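You operate a simulated robot arm through the tools that you are given. There is no shell and no other tool. Be economical: measure what you need, move in short steps, check, and stop when the job is done.

Carry out the task below with a simulated two-armed robot. There is one attempt and no reset: what you move stays moved.

## Task
Open the line cock and trim the regulator into the gauge's green arc.
Fine: free the regulator lock first, lock it again after; the line cock stays open. Where these are worked on the way, their far stop is far enough and under half their travel is too little: regulator lock.

Only the result counts: the job must be done as asked and must still hold three seconds after the hand-in. Knocking over, shifting, dropping, spilling or breaking anything else fails it.

## Robot
Two 7-joint arms with two-finger parallel grippers on one trunk, on a base that drives. Base frame: it is fixed to the floor where the robot stands at the start and does not move with it; the origin is under the middle of the robot, x ahead of it, y to its left, z up. Readings come in mm, degrees, newtons and seconds.
The left shoulder is at the start at [70, 187, 1190], the right one opposite. With the tool pointing down near the work surface each hand reaches from about 160 to 760 mm from the robot's upright axis, wherever it stands, measured 20 degrees to its own side. Places, roughly: line cock [700, -200, 700]; regulator knob [700, -300, 900]; regulator lock [700, -300, 800]. Payload 3.91 kg a hand.
Tool frame (each hand has its own): the origin (TCP) lies between the finger pads and is the grasp point; the fingertips stand 30 mm ahead of it; z points along the fingers, y is the line along which they close. Largest opening 110 mm; finger width 20, thickness 10; the body of the gripper, 48 by 112 mm, starts 55 mm behind the TCP.
Orientation is that of the tool frame in the base frame, as a unit quaternion [w, x, y, z]. With the fingers straight down and closing along the base's y, the tool's x points along the base's -x, its y along +y and its z along -z.

## Interface
- The arms move only by the tool jog_arm. It takes "left_rows", "right_rows" or both (then of equal length, played together; a hand with none holds still); each is a list of rows, each a list of 7 numbers: the shift along the base's x, y, z in units of 40 mm (1.0 is 40 mm), then the turn, a rotation vector about the base's x, y, z in units of 8 degrees (1.0 is 8 degrees), then the finger opening in mm, from 0 to 110. In form: [[tx, ty, tz, ax, ay, az, claw], ...]. A call has 1 to 10 rows; each row shifts and turns the commanded pose from where the row before left it. A call with a number of a shift or a turn outside -1 to 1 is refused whole. Each row takes 0.2 s and may step no farther than 50 mm and 8.6 degrees from the row before; otherwise, or with a gripper value out of range, the whole call is refused. A pose out of reach is approached as far as the arm can. The call stops where the force on the tool passes 40 N (or 10 N more than at its start, if that is more) or the arm is blocked; 0.2 s more then pass. Each finger travels about 72 mm/s and halts on what it meets, pressing with about 28 N; the grip force reading is that of the motor and also rises with nothing between the fingers. The clock runs only during rows and for 0.2 s after the last one: add rows that do not move to give the fingers time. It gives the time, the measured TCP pose, the force on the tool (base axes), the opening and the grip force at its end, in the units of the frame above (readings bear some noise), with the torque about the TCP (base axes, N m) and any sound that the robot's microphone picked up.
- Cameras (640 x 400 px; columns grow to the right, rows downward): "scene" is now at [131.4, -39.7, 1420.8]; the picture's right is [-0.44, -0.90, -0.00], its down [-0.49, 0.24, -0.84] and it looks along [0.76, -0.37, -0.54] (base axes); focal length 274 px, centre (320, 200). "left" rides on the left gripper at [72, -17, -103] in its tool frame; the picture's right is [0.23, 0.97, 0.00], its down [-0.76, 0.18, -0.62] and it looks along [-0.61, 0.14, 0.78] (tool axes); focal length 222 px, centre (320, 200). "right" rides on the right gripper at [72, 17, -103] in its tool frame; the picture's right is [-0.23, 0.97, 0.00], its down [-0.76, -0.18, -0.62] and it looks along [-0.61, -0.14, 0.78] (tool axes); focal length 222 px, centre (320, 200). There is no depth. A picture from a camera that has moved, and an enlarged one, comes with that camera's place and axes in the base frame and with its lens.
- snapshot(camera): a new picture of that camera. No time passes.
- raise_lower(by): slides the trunk up (or, below 0, down) by that many mm; the arms and the scene camera ride with it, the base frame stays. It gives what a move gives, with no picture.
- steer(legs): drives the robot by 1 to 6 legs, each [ahead, turn to the left] in mm and degrees, along the robot's own axes; the way and the turn of a leg run together, so that a leg with both is an arc; at most 1500 mm and 180 degrees a leg. The arms and the cameras ride along, it lands a little off, and it stops where it bumps. It gives what a move gives.
- aim_head(pan, tilt): turns the head with the scene camera to pan (to the left, within 86 degrees either way) and tilt (down, from -29 to 69), counted from straight ahead of the robot. It gives what a move gives.
- enlarge(camera, box): a new picture of the part [left, top, right, bottom] of that camera's present view, enlarged. No time passes.
- job_done(): hands the job in; it is judged then, once.

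Work in short steps. Places have to be worked out from the pictures, the camera data and where the tool is seen: move nearer, look again, correct. Check each grasp and each placing, and mend what went wrong. You have 120 turns and 88 pictures in all, those below and enlarged ones among them. Open the grippers and draw the arms clear of the work before you hand the job in, unless the task says otherwise; then end with one line.

The tools are called as a command line: name --argument value ..., lists and objects as JSON in quotes. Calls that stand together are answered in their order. jog_arm: Moves the arms, as the interface text tells. Its arguments: {"type":"object","properties":{"left_rows":{"type":"array","items":{"type":"array","items":{"type":"number"}}},"right_rows":{"type":"array","items":{"type":"array","items":{"type":"number"}}}},"required":[]} The other tools are called the same way: raise_lower (by) slides the trunk up or down; steer (legs) drives the base; aim_head (pan, tilt) turns the head that bears the scene camera; snapshot (camera) takes a picture; enlarge (camera, box) takes an enlarged picture of a part of a camera's view; job_done () hands the job in.

At the start:

```text
clock: 0.0
left_tcp_pos: [527.0, -41.7, 1102.1]
left_tcp_rot: [0.0, 0.0, 1.0, -0.001]
left_force: [0.5, 0.3, -0.2]
left_ft_torque: [-0.01, -0.03, 0.0]
left_width: 109.9
left_grasp_force: 0.0
right_tcp_pos: [446.6, -447.3, 1181.8]
right_tcp_rot: [0.001, 0.0, 1.0, -0.001]
right_force: [0.3, 0.4, 0.0]
right_ft_torque: [-0.01, 0.04, -0.01]
right_width: 109.9
right_grasp_force: 0.1
trunk travel left (down, up): [-700.0, 240.0]
robot x, y, heading: [-0.7, 0.1, 0.3]
head pan, tilt: [-26.0, 32.7]
```

scene: 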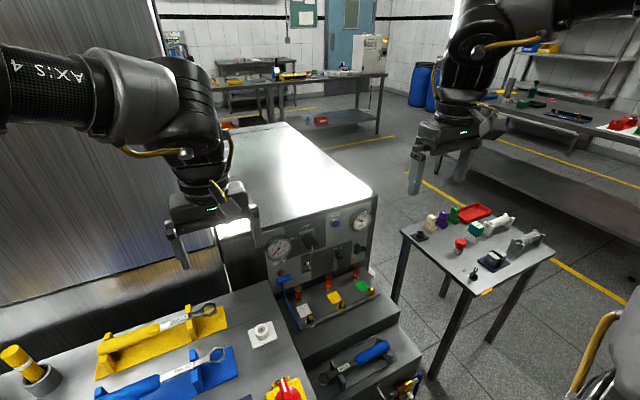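
right: 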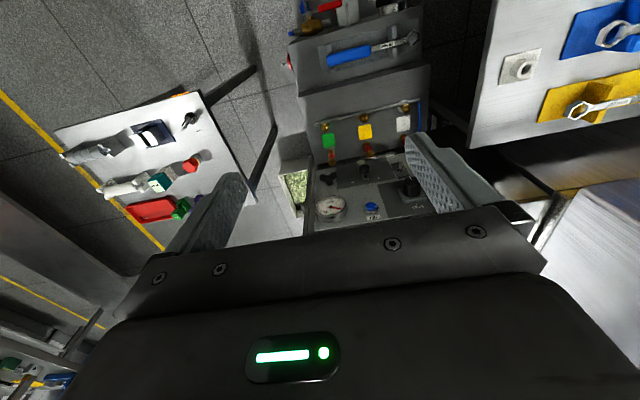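
left: 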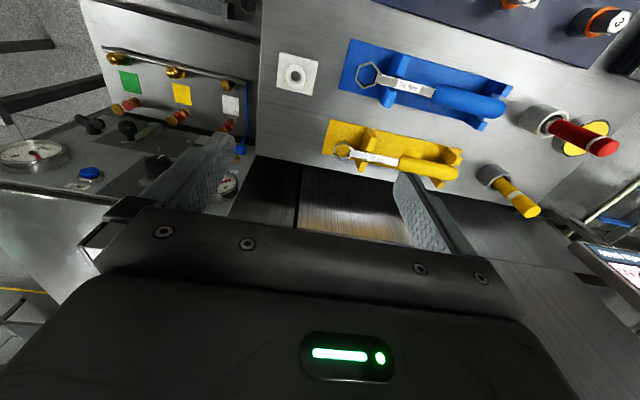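

The panel sits in the centre of the scene picture; I enlarge it to identify the cock, knob, lock and gauge.

enlarge --camera "scene" --box '[240, 190, 400, 330]'

enlarge --camera "scene" --box '[220, 280, 440, 400]'

enlarge --camera "left" --box '[0, 20, 260, 220]'

```text
2.86 times, centred on (320, 260) of scene
camera zoom: at [131.4, -39.7, 1420.8], right [-0.44, -0.9, 0.0], down [-0.49, 0.24, -0.84], along [0.76, -0.37, -0.54], focal length 782 px, centre (320, 29)
```

zoom: 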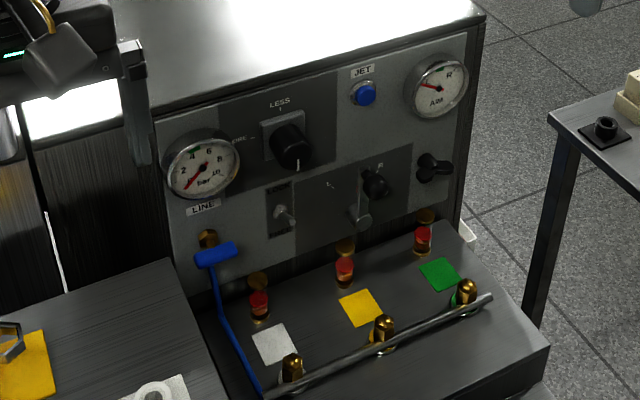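

```text
2.91 times, centred on (330, 340) of scene
camera zoom: at [131.4, -39.7, 1420.8], right [-0.44, -0.9, 0.0], down [-0.49, 0.24, -0.84], along [0.76, -0.37, -0.54], focal length 796 px, centre (291, -207)
```

zoom: 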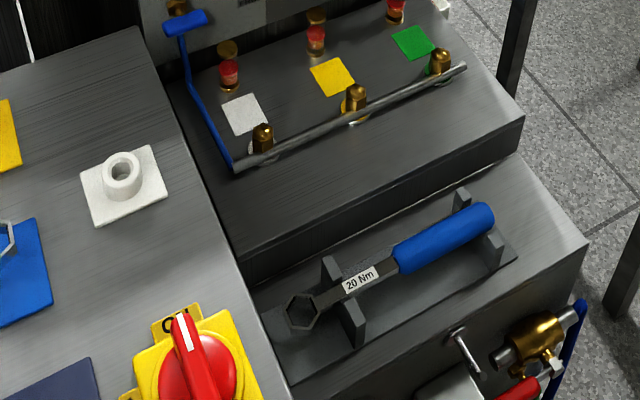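

```text
2.00 times, centred on (130, 120) of left
camera zoom: at [453.1, -59.0, 1204.9], right [-0.23, 0.97, 0.0], down [0.76, 0.18, 0.62], along [0.61, 0.14, -0.78], focal length 444 px, centre (700, 360)
```

zoom: 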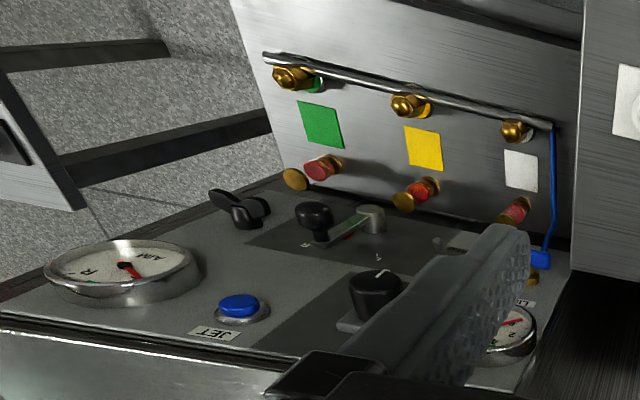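

The panel faces the robot (−x). I zoom harder on the gauge/knob/lock and the cock.

enlarge --camera "scene" --box '[275, 215, 345, 259]'

enlarge --camera "scene" --box '[260, 255, 330, 299]'

enlarge --camera "scene" --box '[255, 220, 325, 264]'

```text
9.09 times, centred on (310, 237) of scene
camera zoom: at [131.4, -39.7, 1420.8], right [-0.44, -0.9, 0.0], down [-0.49, 0.24, -0.84], along [0.76, -0.37, -0.54], focal length 2488 px, centre (411, -136)
```

zoom: 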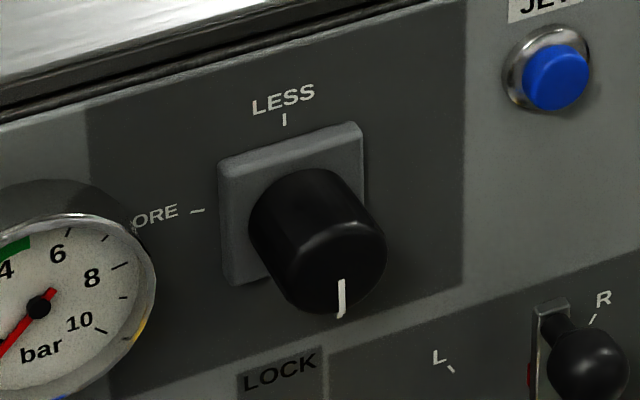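

```text
9.09 times, centred on (295, 277) of scene
camera zoom: at [131.4, -39.7, 1420.8], right [-0.44, -0.9, 0.0], down [-0.49, 0.24, -0.84], along [0.76, -0.37, -0.54], focal length 2488 px, centre (547, -500)
```

zoom: 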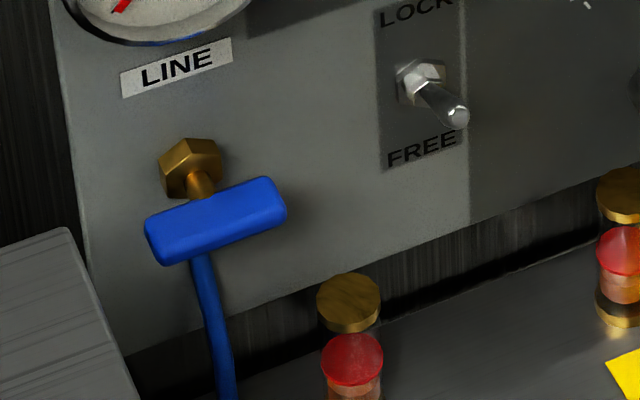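

```text
9.09 times, centred on (290, 242) of scene
camera zoom: at [131.4, -39.7, 1420.8], right [-0.44, -0.9, 0.0], down [-0.49, 0.24, -0.84], along [0.76, -0.37, -0.54], focal length 2488 px, centre (593, -182)
```

zoom: 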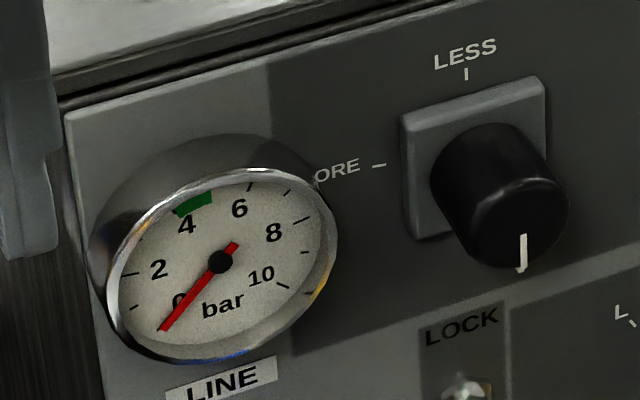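

Lock is a toggle, up=LOCK (currently), down=FREE; cock is a blue bar lying horizontally at the lower left; gauge reads 0 and the green arc is about 4–5 bar. I turn the right hand toward the panel and bring it lower, staying well clear.

jog_arm --right_rows '[[0, 0.3, -0.4, 0, -1, 0, 60], [0, 0.3, -0.4, 0, -1, 0, 60], [0, 0.3, -0.4, 0, -1, 0, 60], [0, 0.3, -0.4, 0, -1, 0, 60], [0, 0.3, -0.4, 0, -1, 0, 60], [0, 0.3, -0.4, 0, -1, 0, 60], [0, 0.3, -0.4, 0, -1, 0, 60], [0, 0.3, -0.4, 0, -1, 0, 60], [0, 0.3, -0.4, 0, -1, 0, 60], [0, 0.3, -0.4, 0, -1, 0, 60]]'

```text
clock: 2.2
left_tcp_pos: [526.1, -47.6, 1100.9]
left_tcp_rot: [0.001, 0.0, 1.0, 0.003]
left_force: [0.2, 0.1, -0.3]
left_ft_torque: [0.04, 0.01, -0.05]
left_width: 110.2
left_grasp_force: 0.0
right_tcp_pos: [486.9, -390.6, 1052.9]
right_tcp_rot: [0.553, -0.015, 0.833, 0.011]
right_force: [0.6, -0.5, -1.0]
right_ft_torque: [0.05, 0.02, 0.05]
right_width: 60.0
right_grasp_force: 0.1
right hand out of reach, approached as far as the arm can: row 6, 7, 8, 9, 10
trunk travel left (down, up): [-700.0, 240.0]
robot x, y, heading: [2.4, 3.7, 0.0]
head pan, tilt: [-26.0, 32.7]
```

The hand got to about 67° of turn but hit reach limits; I look through the right camera and scene to see the state.

snapshot --camera "right"

snapshot --camera "scene"

```text
78 pictures are left
camera right: at [364.6, -377.3, 1025.2], right [0.05, 0.98, 0.21], down [-0.27, -0.19, 0.94], along [0.96, -0.11, 0.26], focal length 222 px, centre (320, 200)
```

right: 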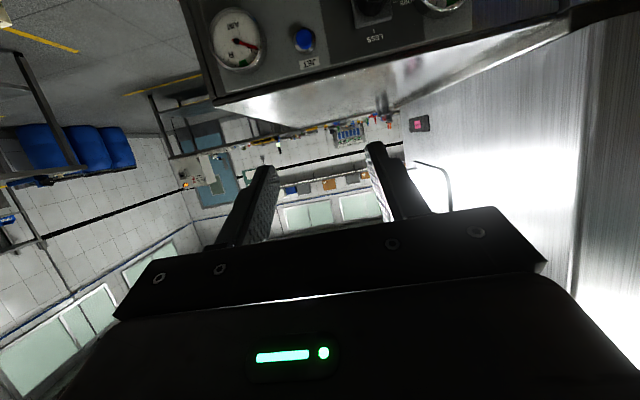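

```text
77 pictures are left
camera scene: at [132.0, -46.3, 1420.7], right [-0.44, -0.9, 0.0], down [-0.49, 0.24, -0.84], along [0.76, -0.37, -0.54], focal length 274 px, centre (320, 200)
```

scene: 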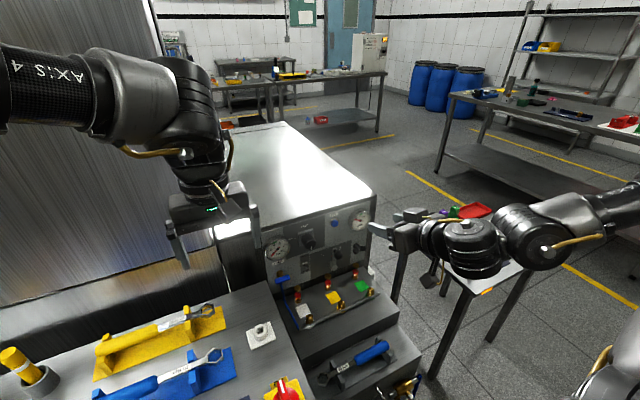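

Too folded at this x; forward poses nearer the panel should be reachable. I move forward/left and finish the turn, observing the result.

jog_arm --right_rows '[[0.5, 0.5, -0.5, 0, 0, 0, 60], [0.5, 0.5, -0.5, 0, -0.5, 0, 60], [0.3, 0.5, -0.5, 0, -0.5, 0, 60]]'

```text
clock: 3.0
left_tcp_pos: [528.4, -37.3, 1100.7]
left_tcp_rot: [0.0, 0.0, 1.0, -0.003]
left_force: [0.2, -0.7, -0.3]
left_ft_torque: [-0.08, 0.03, 0.01]
left_width: 110.1
left_grasp_force: 0.1
right_tcp_pos: [558.9, -339.1, 1028.8]
right_tcp_rot: [0.61, -0.02, 0.792, 0.005]
right_force: [0.6, 0.5, 0.4]
right_ft_torque: [-0.01, 0.05, -0.03]
right_width: 59.9
right_grasp_force: 0.0
right hand out of reach, approached as far as the arm can: row 2, 3
trunk travel left (down, up): [-700.0, 240.0]
robot x, y, heading: [-1.0, -1.9, 0.1]
head pan, tilt: [-26.0, 32.7]
```

Reach is still limited, likely because the arm is folded; I back the base off 200 mm so the arm can work more stretched.

steer --legs '[[-200, 0]]'

jog_arm --right_rows '[[1, 0.3, -0.5, 0, -0.5, 0, 60], [1, 0.3, -0.5, 0, -0.7, 0, 60], [1, 0.3, -0.5, 0, -0.7, 0, 60], [0.5, 0.3, -0.5, 0, -0.5, 0, 60]]'

```text
clock: 4.6
left_tcp_pos: [332.7, -39.9, 1100.1]
left_tcp_rot: [-0.001, -0.001, 1.0, 0.0]
left_force: [-0.3, -0.5, 0.3]
left_ft_torque: [0.0, -0.01, 0.04]
left_width: 110.1
left_grasp_force: 0.2
right_tcp_pos: [363.0, -342.5, 1029.6]
right_tcp_rot: [0.61, -0.018, 0.792, 0.009]
right_force: [-0.9, 0.2, -0.1]
right_ft_torque: [-0.01, -0.01, 0.01]
right_width: 60.1
right_grasp_force: 0.0
trunk travel left (down, up): [-700.0, 240.0]
robot x, y, heading: [-193.4, 2.1, 0.2]
head pan, tilt: [-26.0, 32.7]
```

```text
clock: 5.6
left_tcp_pos: [331.9, -40.3, 1100.4]
left_tcp_rot: [0.0, -0.002, 1.0, 0.0]
left_force: [0.5, 0.3, 0.3]
left_ft_torque: [-0.02, 0.01, 0.02]
left_width: 109.8
left_grasp_force: 0.0
right_tcp_pos: [458.4, -359.4, 1088.5]
right_tcp_rot: [0.733, -0.019, 0.68, 0.006]
right_force: [1.1, 0.4, 0.0]
right_ft_torque: [0.08, 0.02, 0.01]
right_width: 59.8
right_grasp_force: 0.0
right hand out of reach, approached as far as the arm can: row 1, 2, 3, 4
trunk travel left (down, up): [-700.0, 240.0]
robot x, y, heading: [-197.1, 2.3, 0.1]
head pan, tilt: [-26.0, 32.7]
```

Pitch is fully reachable at z≈1090 relative to the shoulder, so lowering the trunk solves it. First I raise the left hand clear of the bench level.

jog_arm --left_rows '[[0, 0.6, 1, 0, 0, 0, 110], [0, 0.6, 1, 0, 0, 0, 110], [0, 0.6, 1, 0, 0, 0, 110], [0, 0.6, 1, 0, 0, 0, 110], [0, 0.6, 1, 0, 0, 0, 110], [0, 0.6, 1, 0, 0, 0, 110]]'

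snapshot --camera "scene"

```text
clock: 7.0
left_tcp_pos: [284.6, 70.1, 1317.6]
left_tcp_rot: [0.0, -0.002, 1.0, -0.001]
left_force: [-0.9, 0.0, 0.5]
left_ft_torque: [0.0, -0.01, 0.0]
left_width: 110.0
left_grasp_force: 0.0
left hand out of reach, approached as far as the arm can: row 4, 5, 6
right_tcp_pos: [456.9, -359.1, 1090.9]
right_tcp_rot: [0.733, -0.021, 0.679, 0.007]
right_force: [-0.2, 0.1, 0.7]
right_ft_torque: [0.02, -0.01, 0.0]
right_width: 60.1
right_grasp_force: 0.0
trunk travel left (down, up): [-700.0, 240.0]
robot x, y, heading: [-193.3, 0.2, 0.1]
head pan, tilt: [-26.0, 32.7]
```

```text
76 pictures are left
camera scene: at [-65.0, -39.3, 1421.0], right [-0.44, -0.9, 0.0], down [-0.49, 0.24, -0.84], along [0.76, -0.37, -0.54], focal length 274 px, centre (320, 200)
```

scene: 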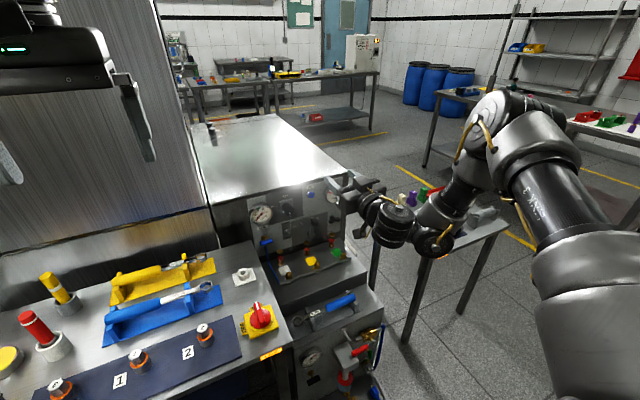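

Elbow is high and clear; right hand is in front of the panel with free space below. Lower the trunk 230 mm.

raise_lower --by -230

snapshot --camera "scene"

snapshot --camera "right"

```text
clock: 9.4
left_tcp_pos: [286.3, 70.4, 1085.7]
left_tcp_rot: [0.0, -0.002, 1.0, -0.001]
left_force: [0.0, 0.0, 0.2]
left_ft_torque: [0.0, 0.0, -0.01]
left_width: 110.2
left_grasp_force: 0.0
right_tcp_pos: [457.9, -358.8, 860.0]
right_tcp_rot: [0.733, -0.019, 0.68, 0.005]
right_force: [-0.5, -0.2, 0.6]
right_ft_torque: [0.04, -0.02, 0.0]
right_width: 59.9
right_grasp_force: 0.0
trunk travel left (down, up): [-470.0, 470.0]
robot x, y, heading: [-191.6, -0.3, 0.1]
head pan, tilt: [-26.0, 32.7]
```

```text
75 pictures are left
camera scene: at [-63.3, -39.4, 1190.9], right [-0.44, -0.9, 0.0], down [-0.49, 0.24, -0.84], along [0.76, -0.37, -0.54], focal length 274 px, centre (320, 200)
```

scene: 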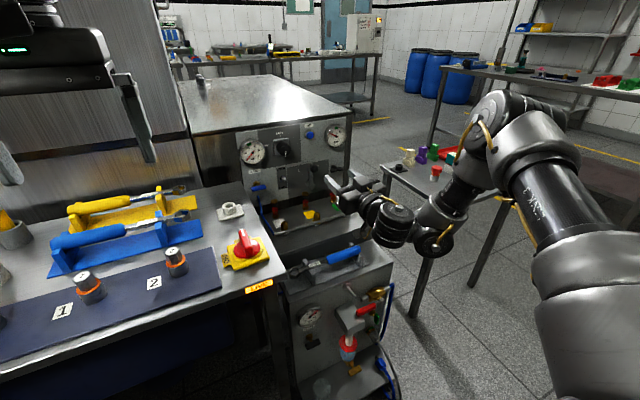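

```text
74 pictures are left
camera right: at [361.4, -346.6, 778.6], right [-0.05, 0.98, 0.21], down [-0.67, -0.19, 0.72], along [0.74, -0.1, 0.67], focal length 222 px, centre (320, 200)
```

right: 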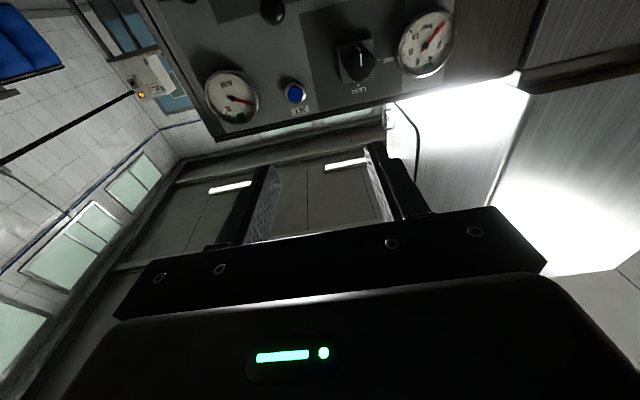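

I enlarge the panel in the new scene view to locate lock, knob and cock more accurately.

enlarge --camera "scene" --box '[220, 110, 380, 210]'

enlarge --camera "right" --box '[180, 0, 500, 200]'

```text
4.00 times, centred on (300, 160) of scene
camera zoom: at [-63.3, -39.4, 1190.9], right [-0.44, -0.9, 0.0], down [-0.49, 0.24, -0.84], along [0.76, -0.37, -0.54], focal length 1095 px, centre (400, 360)
```

zoom: 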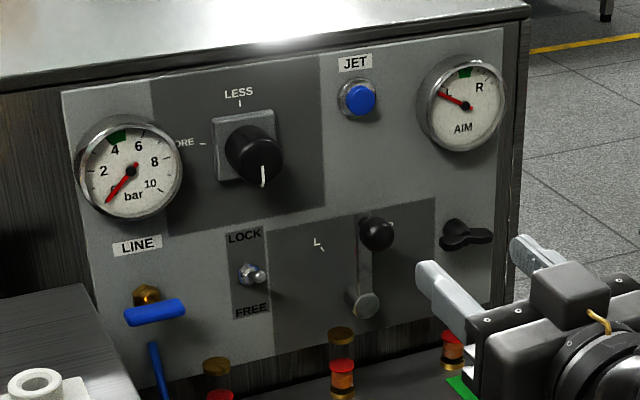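

```text
2.00 times, centred on (340, 100) of right
camera zoom: at [361.4, -346.6, 778.6], right [-0.05, 0.98, 0.21], down [-0.67, -0.19, 0.72], along [0.74, -0.1, 0.67], focal length 444 px, centre (280, 400)
```

zoom: 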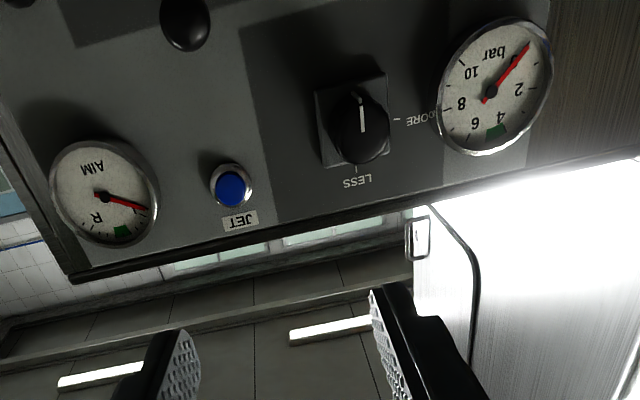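

Triangulation: knob face ≈(704,−292,863), lock tip ≈(720,−287,756), cock bar ≈(705,−196,752), panel ≈x 745; bench edge near y −150. I roll the hand −90° about x so fingers close vertically and the camera sits on the right.

jog_arm --right_rows '[[0.2, 0, 0, -1, 0.5, 0, 60], [0.2, 0, 0, -1, 0, 0, 60], [0.2, 0, 0, -1, 0, 0, 60], [0.2, 0, 0, -1, 0, 0, 60], [0.2, 0, 0, -1, 0, 0, 60], [0.2, 0, 0, -1, 0, 0, 60], [0.2, 0, 0, -1, 0, 0, 60], [0.2, 0, 0, -1, 0, 0, 60], [0.2, 0, 0, -1, 0, 0, 60], [0.2, 0, 0, -1, 0, 0, 60]]'

```text
refused: row 1 steps farther than a row can; nothing moved
```

Combined turn was too large; splitting it.

jog_arm --right_rows '[[0.2, 0, 0, -0.9, 0.45, 0, 60], [0.2, 0, 0, -1, 0, 0, 60], [0.2, 0, 0, -1, 0, 0, 60], [0.2, 0, 0, -1, 0, 0, 60], [0.2, 0, 0, -1, 0, 0, 60], [0.2, 0, 0, -1, 0, 0, 60], [0.2, 0, 0, -1, 0, 0, 60], [0.2, 0, 0, -1, 0, 0, 60], [0.2, 0, 0, -1, 0, 0, 60], [0.2, 0, 0, -1, 0, 0, 60]]'

jog_arm --right_rows '[[0, 0, 0, -1, 0, 0, 30], [0, 0, 0, -0.3, 0, 0, 0], [0, 0, 0, 0, 0, 0, 0]]'

snapshot --camera "right"

```text
clock: 11.6
left_tcp_pos: [286.4, 69.8, 1085.8]
left_tcp_rot: [0.0, -0.002, 1.0, -0.001]
left_force: [0.5, -0.2, -0.1]
left_ft_torque: [0.01, -0.01, 0.02]
left_width: 110.0
left_grasp_force: 0.0
right_tcp_pos: [539.5, -360.1, 858.5]
right_tcp_rot: [0.534, -0.47, 0.545, -0.443]
right_force: [0.2, -0.5, 0.5]
right_ft_torque: [0.0, 0.04, 0.01]
right_width: 59.9
right_grasp_force: 0.0
trunk travel left (down, up): [-470.0, 470.0]
robot x, y, heading: [-197.0, -4.5, 0.3]
head pan, tilt: [-26.0, 32.7]
```

```text
clock: 12.4
left_tcp_pos: [286.4, 69.5, 1086.1]
left_tcp_rot: [-0.001, -0.002, 1.0, -0.001]
left_force: [-1.0, 0.5, 0.1]
left_ft_torque: [0.02, 0.02, 0.0]
left_width: 109.7
left_grasp_force: 0.1
right_tcp_pos: [538.6, -357.9, 859.8]
right_tcp_rot: [-0.49, 0.516, -0.504, 0.49]
right_force: [0.0, 1.0, -0.3]
right_ft_torque: [-0.01, 0.04, 0.0]
right_width: 0.0
right_grasp_force: 27.9
trunk travel left (down, up): [-470.0, 470.0]
robot x, y, heading: [-194.8, -1.0, 0.2]
head pan, tilt: [-26.0, 32.7]
```

```text
71 pictures are left
camera right: at [436.6, -432.5, 846.9], right [-0.04, 0.21, -0.98], down [-0.62, 0.76, 0.19], along [0.78, 0.62, 0.1], focal length 222 px, centre (320, 200)
```

right: 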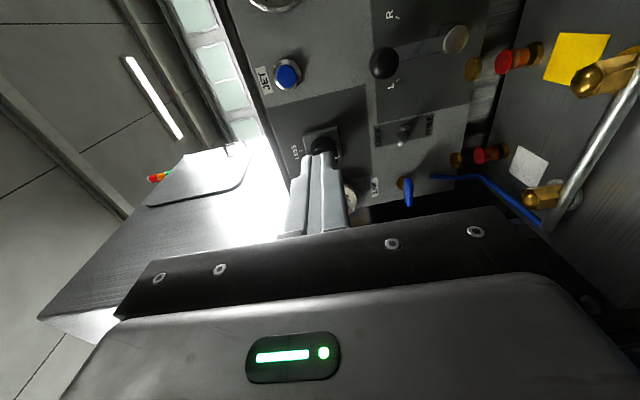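

Lock toggle re-triangulates to ≈(722,−289,750). I move closed fingertips to just in front and above it.

jog_arm --right_rows '[[0.7, 0.44, -0.47, 0, 0, 0, 0], [0.8, 0.44, -0.47, 0, 0, 0, 0], [0.8, 0.44, -0.47, 0, 0, 0, 0], [0.7, 0.42, -0.47, 0, 0, 0, 0]]'

snapshot --camera "right"

enlarge --camera "scene" --box '[220, 110, 380, 210]'

```text
clock: 13.4
left_tcp_pos: [286.4, 70.9, 1085.5]
left_tcp_rot: [0.001, -0.002, 1.0, 0.0]
left_force: [-0.9, 1.0, -0.1]
left_ft_torque: [-0.01, -0.01, -0.03]
left_width: 110.0
left_grasp_force: 0.0
right_tcp_pos: [583.8, -330.7, 867.1]
right_tcp_rot: [-0.489, 0.516, -0.505, 0.489]
right_force: [-0.4, -0.3, 0.0]
right_ft_torque: [0.05, 0.0, -0.01]
right_width: 0.1
right_grasp_force: 28.0
right hand out of reach, approached as far as the arm can: row 1, 2, 3, 4
trunk travel left (down, up): [-470.0, 470.0]
robot x, y, heading: [-194.1, -1.6, 0.2]
head pan, tilt: [-26.0, 32.7]
```

```text
70 pictures are left
camera right: at [480.4, -403.4, 854.3], right [-0.04, 0.22, -0.98], down [-0.62, 0.76, 0.2], along [0.78, 0.62, 0.1], focal length 222 px, centre (320, 200)
```

right: 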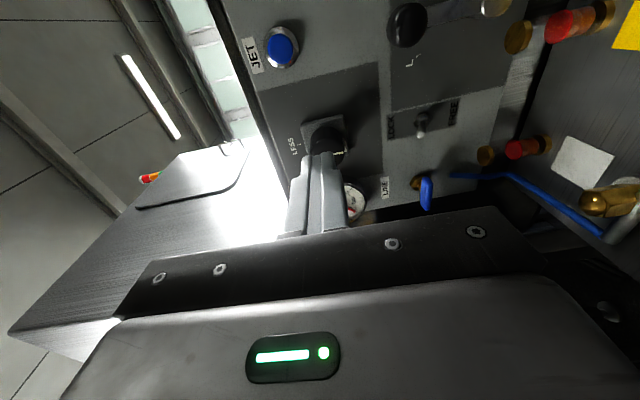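

```text
4.00 times, centred on (300, 160) of scene
camera zoom: at [-63.5, -39.4, 1190.8], right [-0.44, -0.9, 0.0], down [-0.49, 0.24, -0.84], along [0.76, -0.37, -0.54], focal length 1095 px, centre (400, 360)
```

zoom: 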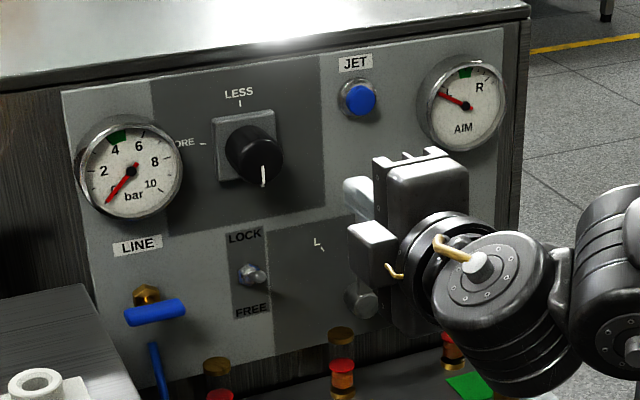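

Still limited downward by wrist pitch; lowering the trunk another 100 mm.

raise_lower --by -100

snapshot --camera "scene"

```text
clock: 14.7
left_tcp_pos: [285.8, 70.5, 985.6]
left_tcp_rot: [0.0, -0.002, 1.0, -0.001]
left_force: [-0.6, -0.4, 1.3]
left_ft_torque: [-0.01, 0.03, -0.01]
left_width: 109.9
left_grasp_force: 0.0
right_tcp_pos: [582.9, -330.5, 768.1]
right_tcp_rot: [-0.49, 0.516, -0.504, 0.489]
right_force: [-0.2, -0.3, 0.9]
right_ft_torque: [-0.01, 0.03, -0.01]
right_width: 0.0
right_grasp_force: 28.0
trunk travel left (down, up): [-370.0, 570.0]
robot x, y, heading: [-192.8, 1.7, -0.0]
head pan, tilt: [-26.0, 32.7]
```

```text
68 pictures are left
camera scene: at [-63.4, -39.4, 1090.9], right [-0.44, -0.9, 0.0], down [-0.49, 0.24, -0.84], along [0.76, -0.37, -0.54], focal length 274 px, centre (320, 200)
```

scene: 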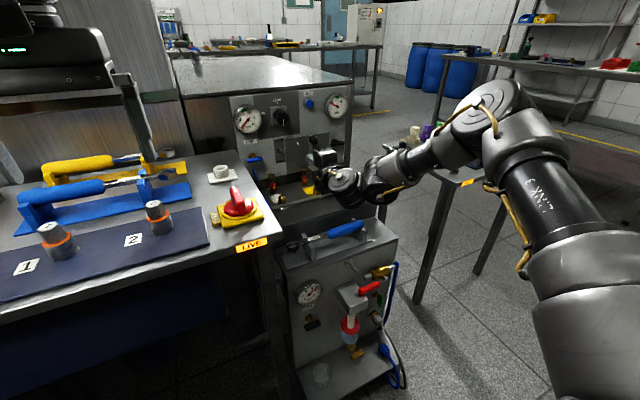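

Clear everywhere. Now move to in front of and above the toggle.

jog_arm --right_rows '[[0.5, 0.5, 0.3, 0, 0, 0, 0], [0.6, 0.55, 0.2, 0, 0, 0, 0], [0.6, 0, 0, 0, 0, 0, 0], [0.4, 0, 0, 0, 0, 0, 0]]'

snapshot --camera "right"

enlarge --camera "scene" --box '[220, 80, 380, 180]'

```text
clock: 15.7
left_tcp_pos: [287.6, 70.0, 984.2]
left_tcp_rot: [-0.001, -0.002, 1.0, 0.0]
left_force: [0.1, 0.0, 1.2]
left_ft_torque: [0.01, 0.0, -0.01]
left_width: 110.0
left_grasp_force: 0.1
right_tcp_pos: [618.9, -316.7, 819.5]
right_tcp_rot: [-0.489, 0.517, -0.505, 0.489]
right_force: [-1.0, -0.2, 0.2]
right_ft_torque: [0.05, 0.03, 0.02]
right_width: 0.1
right_grasp_force: 28.5
right hand out of reach, approached as far as the arm can: row 1, 2, 3, 4
trunk travel left (down, up): [-370.0, 570.0]
robot x, y, heading: [-193.8, -0.5, 0.2]
head pan, tilt: [-26.0, 32.7]
```

```text
67 pictures are left
camera right: at [516.5, -389.3, 806.9], right [-0.04, 0.22, -0.98], down [-0.62, 0.76, 0.2], along [0.78, 0.62, 0.1], focal length 222 px, centre (320, 200)
```

right: 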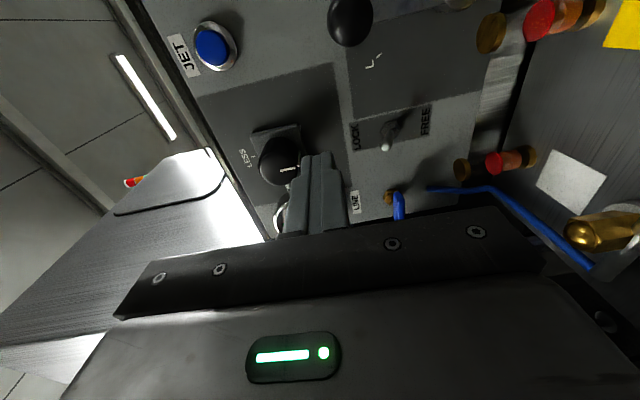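

```text
4.00 times, centred on (300, 130) of scene
camera zoom: at [-63.2, -39.4, 1090.8], right [-0.44, -0.9, 0.0], down [-0.49, 0.24, -0.84], along [0.76, -0.37, -0.54], focal length 1095 px, centre (400, 480)
```

zoom: 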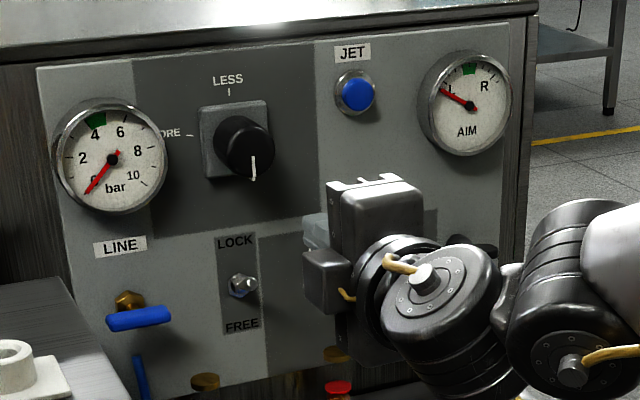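

The limit depends on arm extension, so I'll keep the arm less extended and use the base. I retract both hands a bit first.

jog_arm --right_rows '[[-1, 0, 0, 0, 0, 0, 0], [-0.9, 0.3, -0.3, 0, 0, 0, 0], [-0.8, 0.4, -0.5, 0, 0, 0, 0]]' --left_rows '[[-0.8, 0.5, 0, 0, 0, 0, 110], [-0.8, 0.5, 0, 0, 0, 0, 110], [-0.8, 0.5, 0, 0, 0, 0, 110]]'

```text
clock: 16.5
left_tcp_pos: [189.3, 118.5, 973.9]
left_tcp_rot: [0.001, -0.003, 1.0, -0.002]
left_force: [-0.7, 0.1, 1.2]
left_ft_torque: [-0.03, -0.06, 0.02]
left_width: 109.8
left_grasp_force: 0.0
left hand out of reach, approached as far as the arm can: row 3
right_tcp_pos: [508.8, -287.3, 790.8]
right_tcp_rot: [-0.489, 0.516, -0.504, 0.49]
right_force: [0.1, 0.1, 0.4]
right_ft_torque: [0.04, 0.01, -0.01]
right_width: 0.0
right_grasp_force: 27.6
trunk travel left (down, up): [-370.0, 570.0]
robot x, y, heading: [-194.9, 0.2, 0.2]
head pan, tilt: [-26.0, 32.7]
```

Good: the hand tracked exactly. Drive 140 mm forward, bringing tips to ≈x 680, short of the toggle.

steer --legs '[[140, 0]]'

snapshot --camera "right"

enlarge --camera "scene" --box '[200, 80, 400, 205]'

```text
clock: 17.8
left_tcp_pos: [330.1, 117.8, 971.6]
left_tcp_rot: [0.0, -0.002, 1.0, -0.002]
left_force: [-0.3, 0.7, 0.0]
left_ft_torque: [0.01, 0.04, -0.01]
left_width: 110.4
left_grasp_force: 0.1
right_tcp_pos: [646.5, -288.2, 789.2]
right_tcp_rot: [-0.489, 0.517, -0.505, 0.489]
right_force: [0.3, 0.0, -0.3]
right_ft_torque: [0.0, 0.01, -0.03]
right_width: 0.0
right_grasp_force: 28.1
trunk travel left (down, up): [-370.0, 570.0]
robot x, y, heading: [-58.9, -1.5, -0.1]
head pan, tilt: [-26.0, 32.7]
```

```text
65 pictures are left
camera right: at [544.7, -361.8, 776.3], right [-0.04, 0.22, -0.98], down [-0.62, 0.76, 0.2], along [0.78, 0.62, 0.1], focal length 222 px, centre (320, 200)
```

right: 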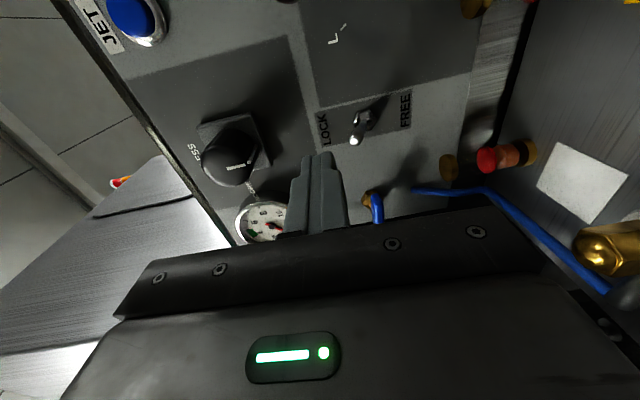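

```text
3.20 times, centred on (300, 142) of scene
camera zoom: at [75.8, -39.3, 1090.6], right [-0.44, -0.9, 0.0], down [-0.49, 0.24, -0.84], along [0.76, -0.37, -0.54], focal length 876 px, centre (384, 384)
```

zoom: 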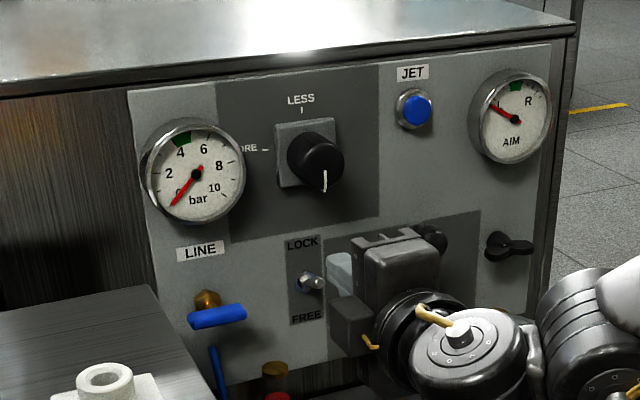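

Toggle tip ≈(710,−284,757); fingertips at (677,−288,789). I advance 42 mm above it, then will press down.

jog_arm --right_rows '[[0.5, 0.1, 0, 0, 0, 0, 0], [0.55, 0, 0, 0, 0, 0, 0]]'

snapshot --camera "right"

```text
clock: 18.4
left_tcp_pos: [328.5, 118.6, 973.1]
left_tcp_rot: [0.0, -0.002, 1.0, -0.002]
left_force: [-0.4, -0.3, 0.0]
left_ft_torque: [0.02, 0.02, 0.03]
left_width: 109.9
left_grasp_force: 0.1
right_tcp_pos: [689.2, -286.2, 787.9]
right_tcp_rot: [-0.489, 0.516, -0.504, 0.49]
right_force: [-0.3, -0.5, 0.8]
right_ft_torque: [0.01, -0.01, 0.0]
right_width: 0.1
right_grasp_force: 27.7
trunk travel left (down, up): [-370.0, 570.0]
robot x, y, heading: [-57.8, -1.0, -0.1]
head pan, tilt: [-26.0, 32.7]
```

```text
63 pictures are left
camera right: at [586.0, -358.7, 775.2], right [-0.04, 0.22, -0.98], down [-0.62, 0.76, 0.2], along [0.78, 0.62, 0.1], focal length 222 px, centre (320, 200)
```

right: 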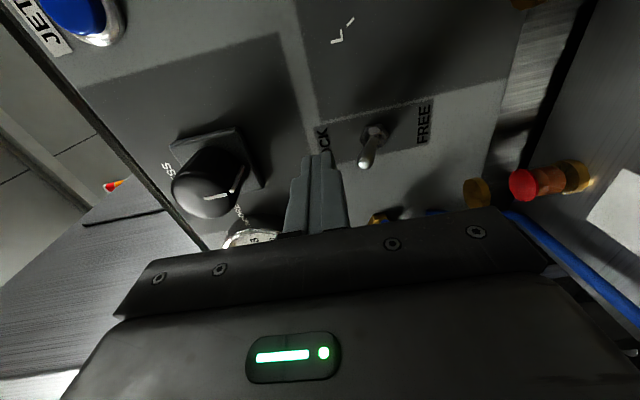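

Fingers are above the toggle (LOCK side) and level with its tip depth. Press down in small steps.

jog_arm --right_rows '[[0, 0, -0.25, 0, 0, 0, 0], [0, 0, -0.25, 0, 0, 0, 0], [0, 0, -0.25, 0, 0, 0, 0], [0, 0, -0.2, 0, 0, 0, 0]]'

snapshot --camera "right"

```text
clock: 19.4
left_tcp_pos: [328.2, 117.4, 972.8]
left_tcp_rot: [0.001, -0.001, 1.0, -0.001]
left_force: [0.2, -0.4, -0.1]
left_ft_torque: [-0.02, -0.01, -0.01]
left_width: 110.2
left_grasp_force: 0.0
right_tcp_pos: [682.1, -292.6, 758.9]
right_tcp_rot: [-0.488, 0.517, -0.506, 0.488]
right_force: [-0.2, -0.3, 0.7]
right_ft_torque: [0.0, 0.01, 0.0]
right_width: 0.2
right_grasp_force: 28.1
right hand out of reach, approached as far as the arm can: row 3, 4
trunk travel left (down, up): [-370.0, 570.0]
robot x, y, heading: [-57.6, 0.1, 0.2]
head pan, tilt: [-26.0, 32.7]
```

```text
62 pictures are left
camera right: at [579.6, -364.8, 746.7], right [-0.05, 0.22, -0.98], down [-0.62, 0.76, 0.2], along [0.78, 0.62, 0.1], focal length 222 px, centre (320, 200)
```

right: 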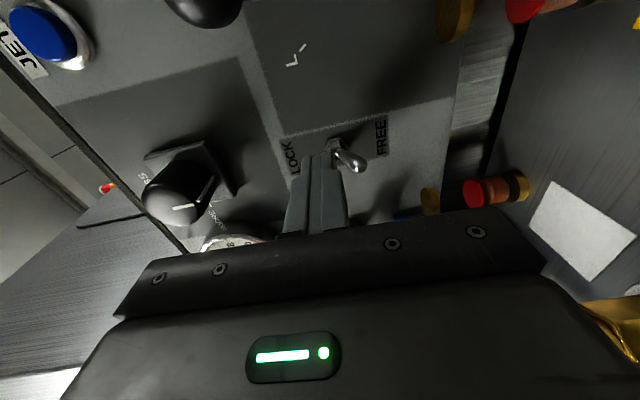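

The toggle now tilts toward FREE. I back off 60 mm and verify in the scene view.

jog_arm --right_rows '[[-0.8, 0, 0.2, 0, 0, 0, 0], [-0.8, -0.5, 0.2, 0, 0, 0, 60]]'

enlarge --camera "scene" --box '[250, 130, 330, 180]'

snapshot --camera "right"

```text
clock: 20.0
left_tcp_pos: [327.7, 117.4, 972.1]
left_tcp_rot: [0.0, 0.0, 1.0, -0.001]
left_force: [0.8, 0.0, 0.1]
left_ft_torque: [0.03, -0.03, -0.03]
left_width: 110.1
left_grasp_force: 0.0
right_tcp_pos: [615.8, -312.7, 777.2]
right_tcp_rot: [-0.49, 0.516, -0.505, 0.489]
right_force: [-0.1, 0.1, 0.4]
right_ft_torque: [0.01, -0.03, 0.0]
right_width: 53.2
right_grasp_force: 0.0
trunk travel left (down, up): [-370.0, 570.0]
robot x, y, heading: [-57.6, 3.3, 0.2]
head pan, tilt: [-26.0, 32.7]
```

```text
8.00 times, centred on (290, 155) of scene
camera zoom: at [74.0, -40.4, 1090.8], right [-0.44, -0.9, 0.0], down [-0.49, 0.24, -0.84], along [0.76, -0.37, -0.54], focal length 2190 px, centre (560, 560)
```

zoom: 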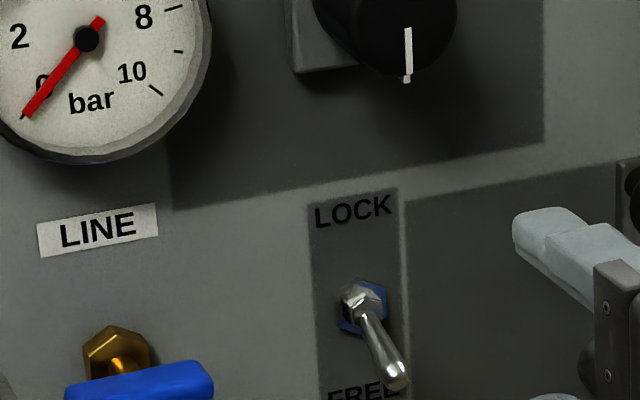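

```text
60 pictures are left
camera right: at [514.9, -384.7, 764.2], right [-0.04, 0.22, -0.98], down [-0.62, 0.76, 0.2], along [0.78, 0.62, 0.1], focal length 222 px, centre (320, 200)
```

right: 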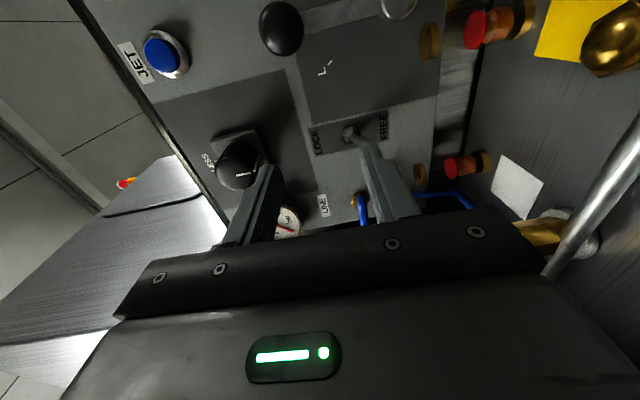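

Lock is FREE. Cock bar ≈(713,−196,749), right end y≈−222; bench corner ≈(679,−141,803), manifold bolts ≈z 650. I raise both hands 40 mm, lower the trunk 60 and drive 40 mm forward to get good reach.

jog_arm --right_rows '[[-0.3, 0.5, 0.5, 0, 0, 0.4, 50], [0, 0.5, 0.5, 0, 0, 0.4, 50], [0, 0.5, 0, 0, 0, 0.4, 50]]' --left_rows '[[0, 0.3, 0.5, 0, 0, 0, 110], [0, 0.3, 0.5, 0, 0, 0, 110], [0, 0.3, 0.5, 0, 0, 0, 110]]'

raise_lower --by -60

snapshot --camera "scene"

```text
clock: 20.8
left_tcp_pos: [328.7, 117.6, 971.5]
left_tcp_rot: [0.001, -0.002, 1.0, -0.002]
left_force: [0.1, 0.7, -0.3]
left_ft_torque: [-0.01, 0.0, 0.03]
left_width: 109.7
left_grasp_force: 0.1
left hand out of reach, approached as far as the arm can: row 1, 2, 3
right_tcp_pos: [608.3, -249.8, 815.9]
right_tcp_rot: [-0.528, 0.556, -0.46, 0.447]
right_force: [-0.3, -0.1, 0.6]
right_ft_torque: [-0.01, 0.04, -0.01]
right_width: 50.2
right_grasp_force: 0.0
trunk travel left (down, up): [-370.0, 570.0]
robot x, y, heading: [-57.3, 1.6, -0.1]
head pan, tilt: [-26.0, 32.7]
```

```text
clock: 21.8
left_tcp_pos: [328.3, 117.7, 911.7]
left_tcp_rot: [0.0, -0.002, 1.0, -0.002]
left_force: [-0.4, -0.4, -0.3]
left_ft_torque: [0.06, 0.01, -0.01]
left_width: 109.9
left_grasp_force: 0.0
right_tcp_pos: [608.3, -249.6, 757.7]
right_tcp_rot: [-0.529, 0.557, -0.459, 0.446]
right_force: [1.0, -0.2, -0.8]
right_ft_torque: [-0.02, 0.0, -0.02]
right_width: 50.2
right_grasp_force: 0.1
trunk travel left (down, up): [-310.0, 630.0]
robot x, y, heading: [-55.0, 1.1, 0.1]
head pan, tilt: [-26.0, 32.7]
```

```text
59 pictures are left
camera scene: at [74.2, -39.2, 1030.9], right [-0.44, -0.9, 0.0], down [-0.49, 0.24, -0.84], along [0.76, -0.37, -0.54], focal length 274 px, centre (320, 200)
```

scene: 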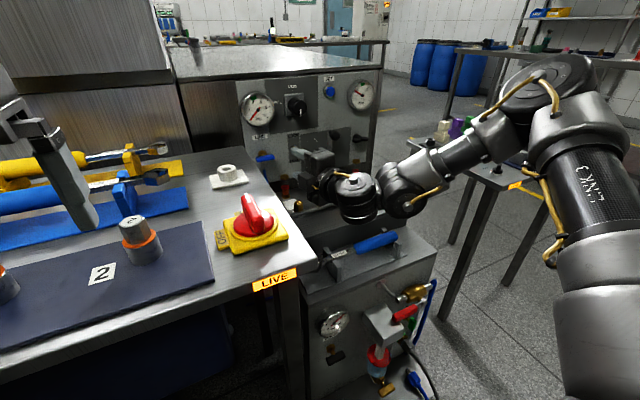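

Left hand clears the bench items; I won't drive. I bring the right hand in front of the cock bar, tips just short of it.

jog_arm --right_rows '[[0.3, 0.5, -0.1, 0, 0, 0, 50], [0.4, 0.5, -0.05, 0, 0, 0, 50], [0.3, 0.2, 0, 0, 0, 0, 50]]'

snapshot --camera "right"

enlarge --camera "scene" --box '[220, 80, 380, 230]'

```text
clock: 22.6
left_tcp_pos: [328.3, 118.1, 912.4]
left_tcp_rot: [0.0, -0.002, 1.0, -0.002]
left_force: [0.4, -0.1, 0.4]
left_ft_torque: [0.01, 0.02, 0.02]
left_width: 110.0
left_grasp_force: 0.0
right_tcp_pos: [647.4, -201.3, 750.3]
right_tcp_rot: [-0.528, 0.557, -0.461, 0.446]
right_force: [-0.4, 0.7, -0.8]
right_ft_torque: [0.02, -0.01, 0.02]
right_width: 49.8
right_grasp_force: 0.1
trunk travel left (down, up): [-310.0, 630.0]
robot x, y, heading: [-58.4, -2.1, -0.1]
head pan, tilt: [-26.0, 32.7]
```

```text
58 pictures are left
camera right: at [558.9, -290.8, 737.7], right [-0.08, 0.21, -0.98], down [-0.74, 0.64, 0.2], along [0.67, 0.74, 0.1], focal length 222 px, centre (320, 200)
```

right: 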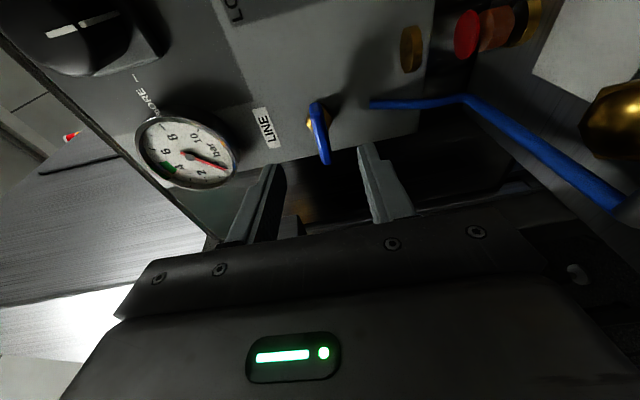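

```text
2.67 times, centred on (300, 155) of scene
camera zoom: at [74.7, -39.4, 1030.8], right [-0.44, -0.9, 0.0], down [-0.49, 0.24, -0.84], along [0.76, -0.37, -0.54], focal length 730 px, centre (373, 320)
```

zoom: 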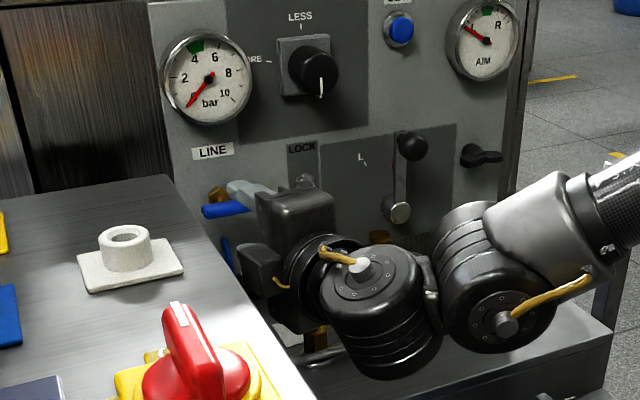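

The bar is centred vertically between the fingers (≈(713,−197,747)). Advance 50 mm straight to straddle it.

jog_arm --right_rows '[[0.5, 0, -0.03, 0, 0, 0, 50], [0.5, 0, -0.02, 0, 0, 0, 50], [0.25, 0, 0, 0, 0, 0, 50]]'

snapshot --camera "right"

```text
clock: 23.4
left_tcp_pos: [329.4, 117.3, 913.0]
left_tcp_rot: [0.0, -0.001, 1.0, -0.002]
left_force: [0.1, 0.7, -1.2]
left_ft_torque: [-0.02, 0.01, 0.04]
left_width: 109.9
left_grasp_force: 0.1
right_tcp_pos: [690.5, -211.1, 755.9]
right_tcp_rot: [-0.529, 0.557, -0.46, 0.446]
right_force: [0.4, 0.2, 0.1]
right_ft_torque: [-0.04, -0.01, -0.01]
right_width: 50.2
right_grasp_force: 0.0
right hand out of reach, approached as far as the arm can: row 2, 3
trunk travel left (down, up): [-310.0, 630.0]
robot x, y, heading: [-61.4, -0.9, 0.0]
head pan, tilt: [-26.0, 32.7]
```

```text
56 pictures are left
camera right: at [601.3, -299.7, 742.5], right [-0.08, 0.21, -0.98], down [-0.74, 0.64, 0.2], along [0.67, 0.74, 0.1], focal length 222 px, centre (320, 200)
```

right: 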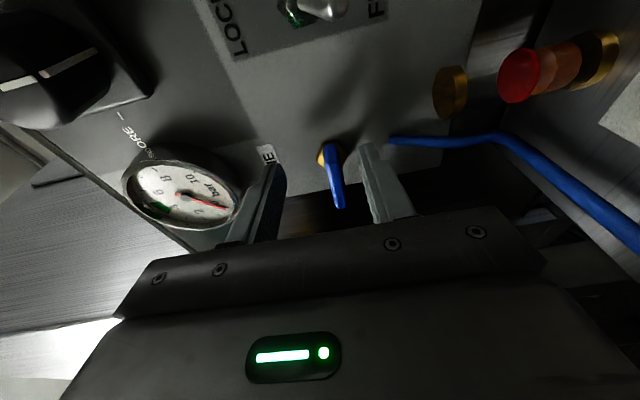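

Extension-limited again; I need the base ~60 mm nearer. First I back the right hand 60 mm and try to tuck the left hand back/up.

jog_arm --right_rows '[[-0.8, 0.1, -0.1, 0, 0, 0, 50], [-0.7, 0.1, 0, 0, 0, 0, 50]]' --left_rows '[[-0.6, 1, 0, 0, 0, 0, 110], [-0.6, 1, 0, 0, 0, 0, 110]]'

```text
clock: 24.0
left_tcp_pos: [267.1, 180.1, 893.2]
left_tcp_rot: [0.001, -0.004, 1.0, -0.003]
left_force: [0.1, -0.2, -0.1]
left_ft_torque: [0.0, -0.01, 0.01]
left_width: 109.9
left_grasp_force: 0.0
left hand out of reach, approached as far as the arm can: row 1, 2
right_tcp_pos: [627.9, -200.8, 754.8]
right_tcp_rot: [-0.528, 0.556, -0.46, 0.448]
right_force: [-0.3, -0.4, 0.1]
right_ft_torque: [0.01, -0.01, 0.0]
right_width: 49.9
right_grasp_force: 0.2
trunk travel left (down, up): [-310.0, 630.0]
robot x, y, heading: [-57.4, 2.0, 0.2]
head pan, tilt: [-26.0, 32.7]
```

Tucking lowered the left hand, so I move it outward (left) and up, where it's less folded.

jog_arm --left_rows '[[0, 0.3, 0.8, 0, 0, 0, 40], [0, 1, 0.6, 0, 0, 0, 40], [0, 1, 0.5, 0, 0, 0, 40], [0, 1, 0.5, 0, 0, 0, 40], [0, 1, 0.5, 0, 0, 0, 40]]'

aim_head --pan 20 --tilt 32

snapshot --camera "scene"

```text
clock: 25.2
left_tcp_pos: [182.2, 252.5, 893.5]
left_tcp_rot: [0.001, -0.003, 1.0, -0.003]
left_force: [-0.3, -0.3, -0.8]
left_ft_torque: [-0.02, 0.01, -0.05]
left_width: 39.7
left_grasp_force: 0.0
left hand out of reach, approached as far as the arm can: row 1, 2, 3, 4, 5
right_tcp_pos: [629.1, -202.3, 754.9]
right_tcp_rot: [-0.529, 0.557, -0.459, 0.446]
right_force: [0.6, 0.1, 0.1]
right_ft_torque: [-0.01, -0.03, -0.01]
right_width: 50.5
right_grasp_force: 0.0
trunk travel left (down, up): [-310.0, 630.0]
robot x, y, heading: [-61.3, 1.5, 0.5]
head pan, tilt: [-26.0, 32.7]
```

```text
clock: 26.4
left_tcp_pos: [183.1, 248.7, 894.0]
left_tcp_rot: [0.001, -0.002, 1.0, -0.003]
left_force: [0.4, -0.1, 0.2]
left_ft_torque: [0.04, -0.03, 0.01]
left_width: 40.2
left_grasp_force: 0.0
right_tcp_pos: [629.7, -202.3, 753.8]
right_tcp_rot: [-0.529, 0.556, -0.46, 0.447]
right_force: [0.2, 0.1, 0.3]
right_ft_torque: [-0.02, -0.01, -0.01]
right_width: 50.0
right_grasp_force: 0.1
trunk travel left (down, up): [-310.0, 630.0]
robot x, y, heading: [-58.6, 1.1, 0.1]
head pan, tilt: [20.0, 32.0]
```

```text
55 pictures are left
camera scene: at [78.5, 30.6, 1032.0], right [0.34, -0.94, 0.0], down [-0.5, -0.18, -0.85], along [0.8, 0.29, -0.53], focal length 274 px, centre (320, 200)
```

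scene: 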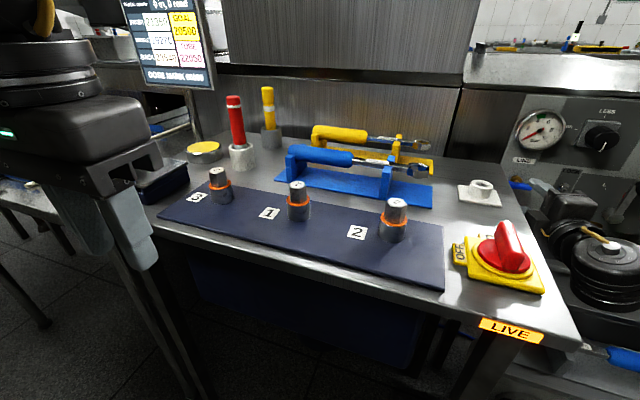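

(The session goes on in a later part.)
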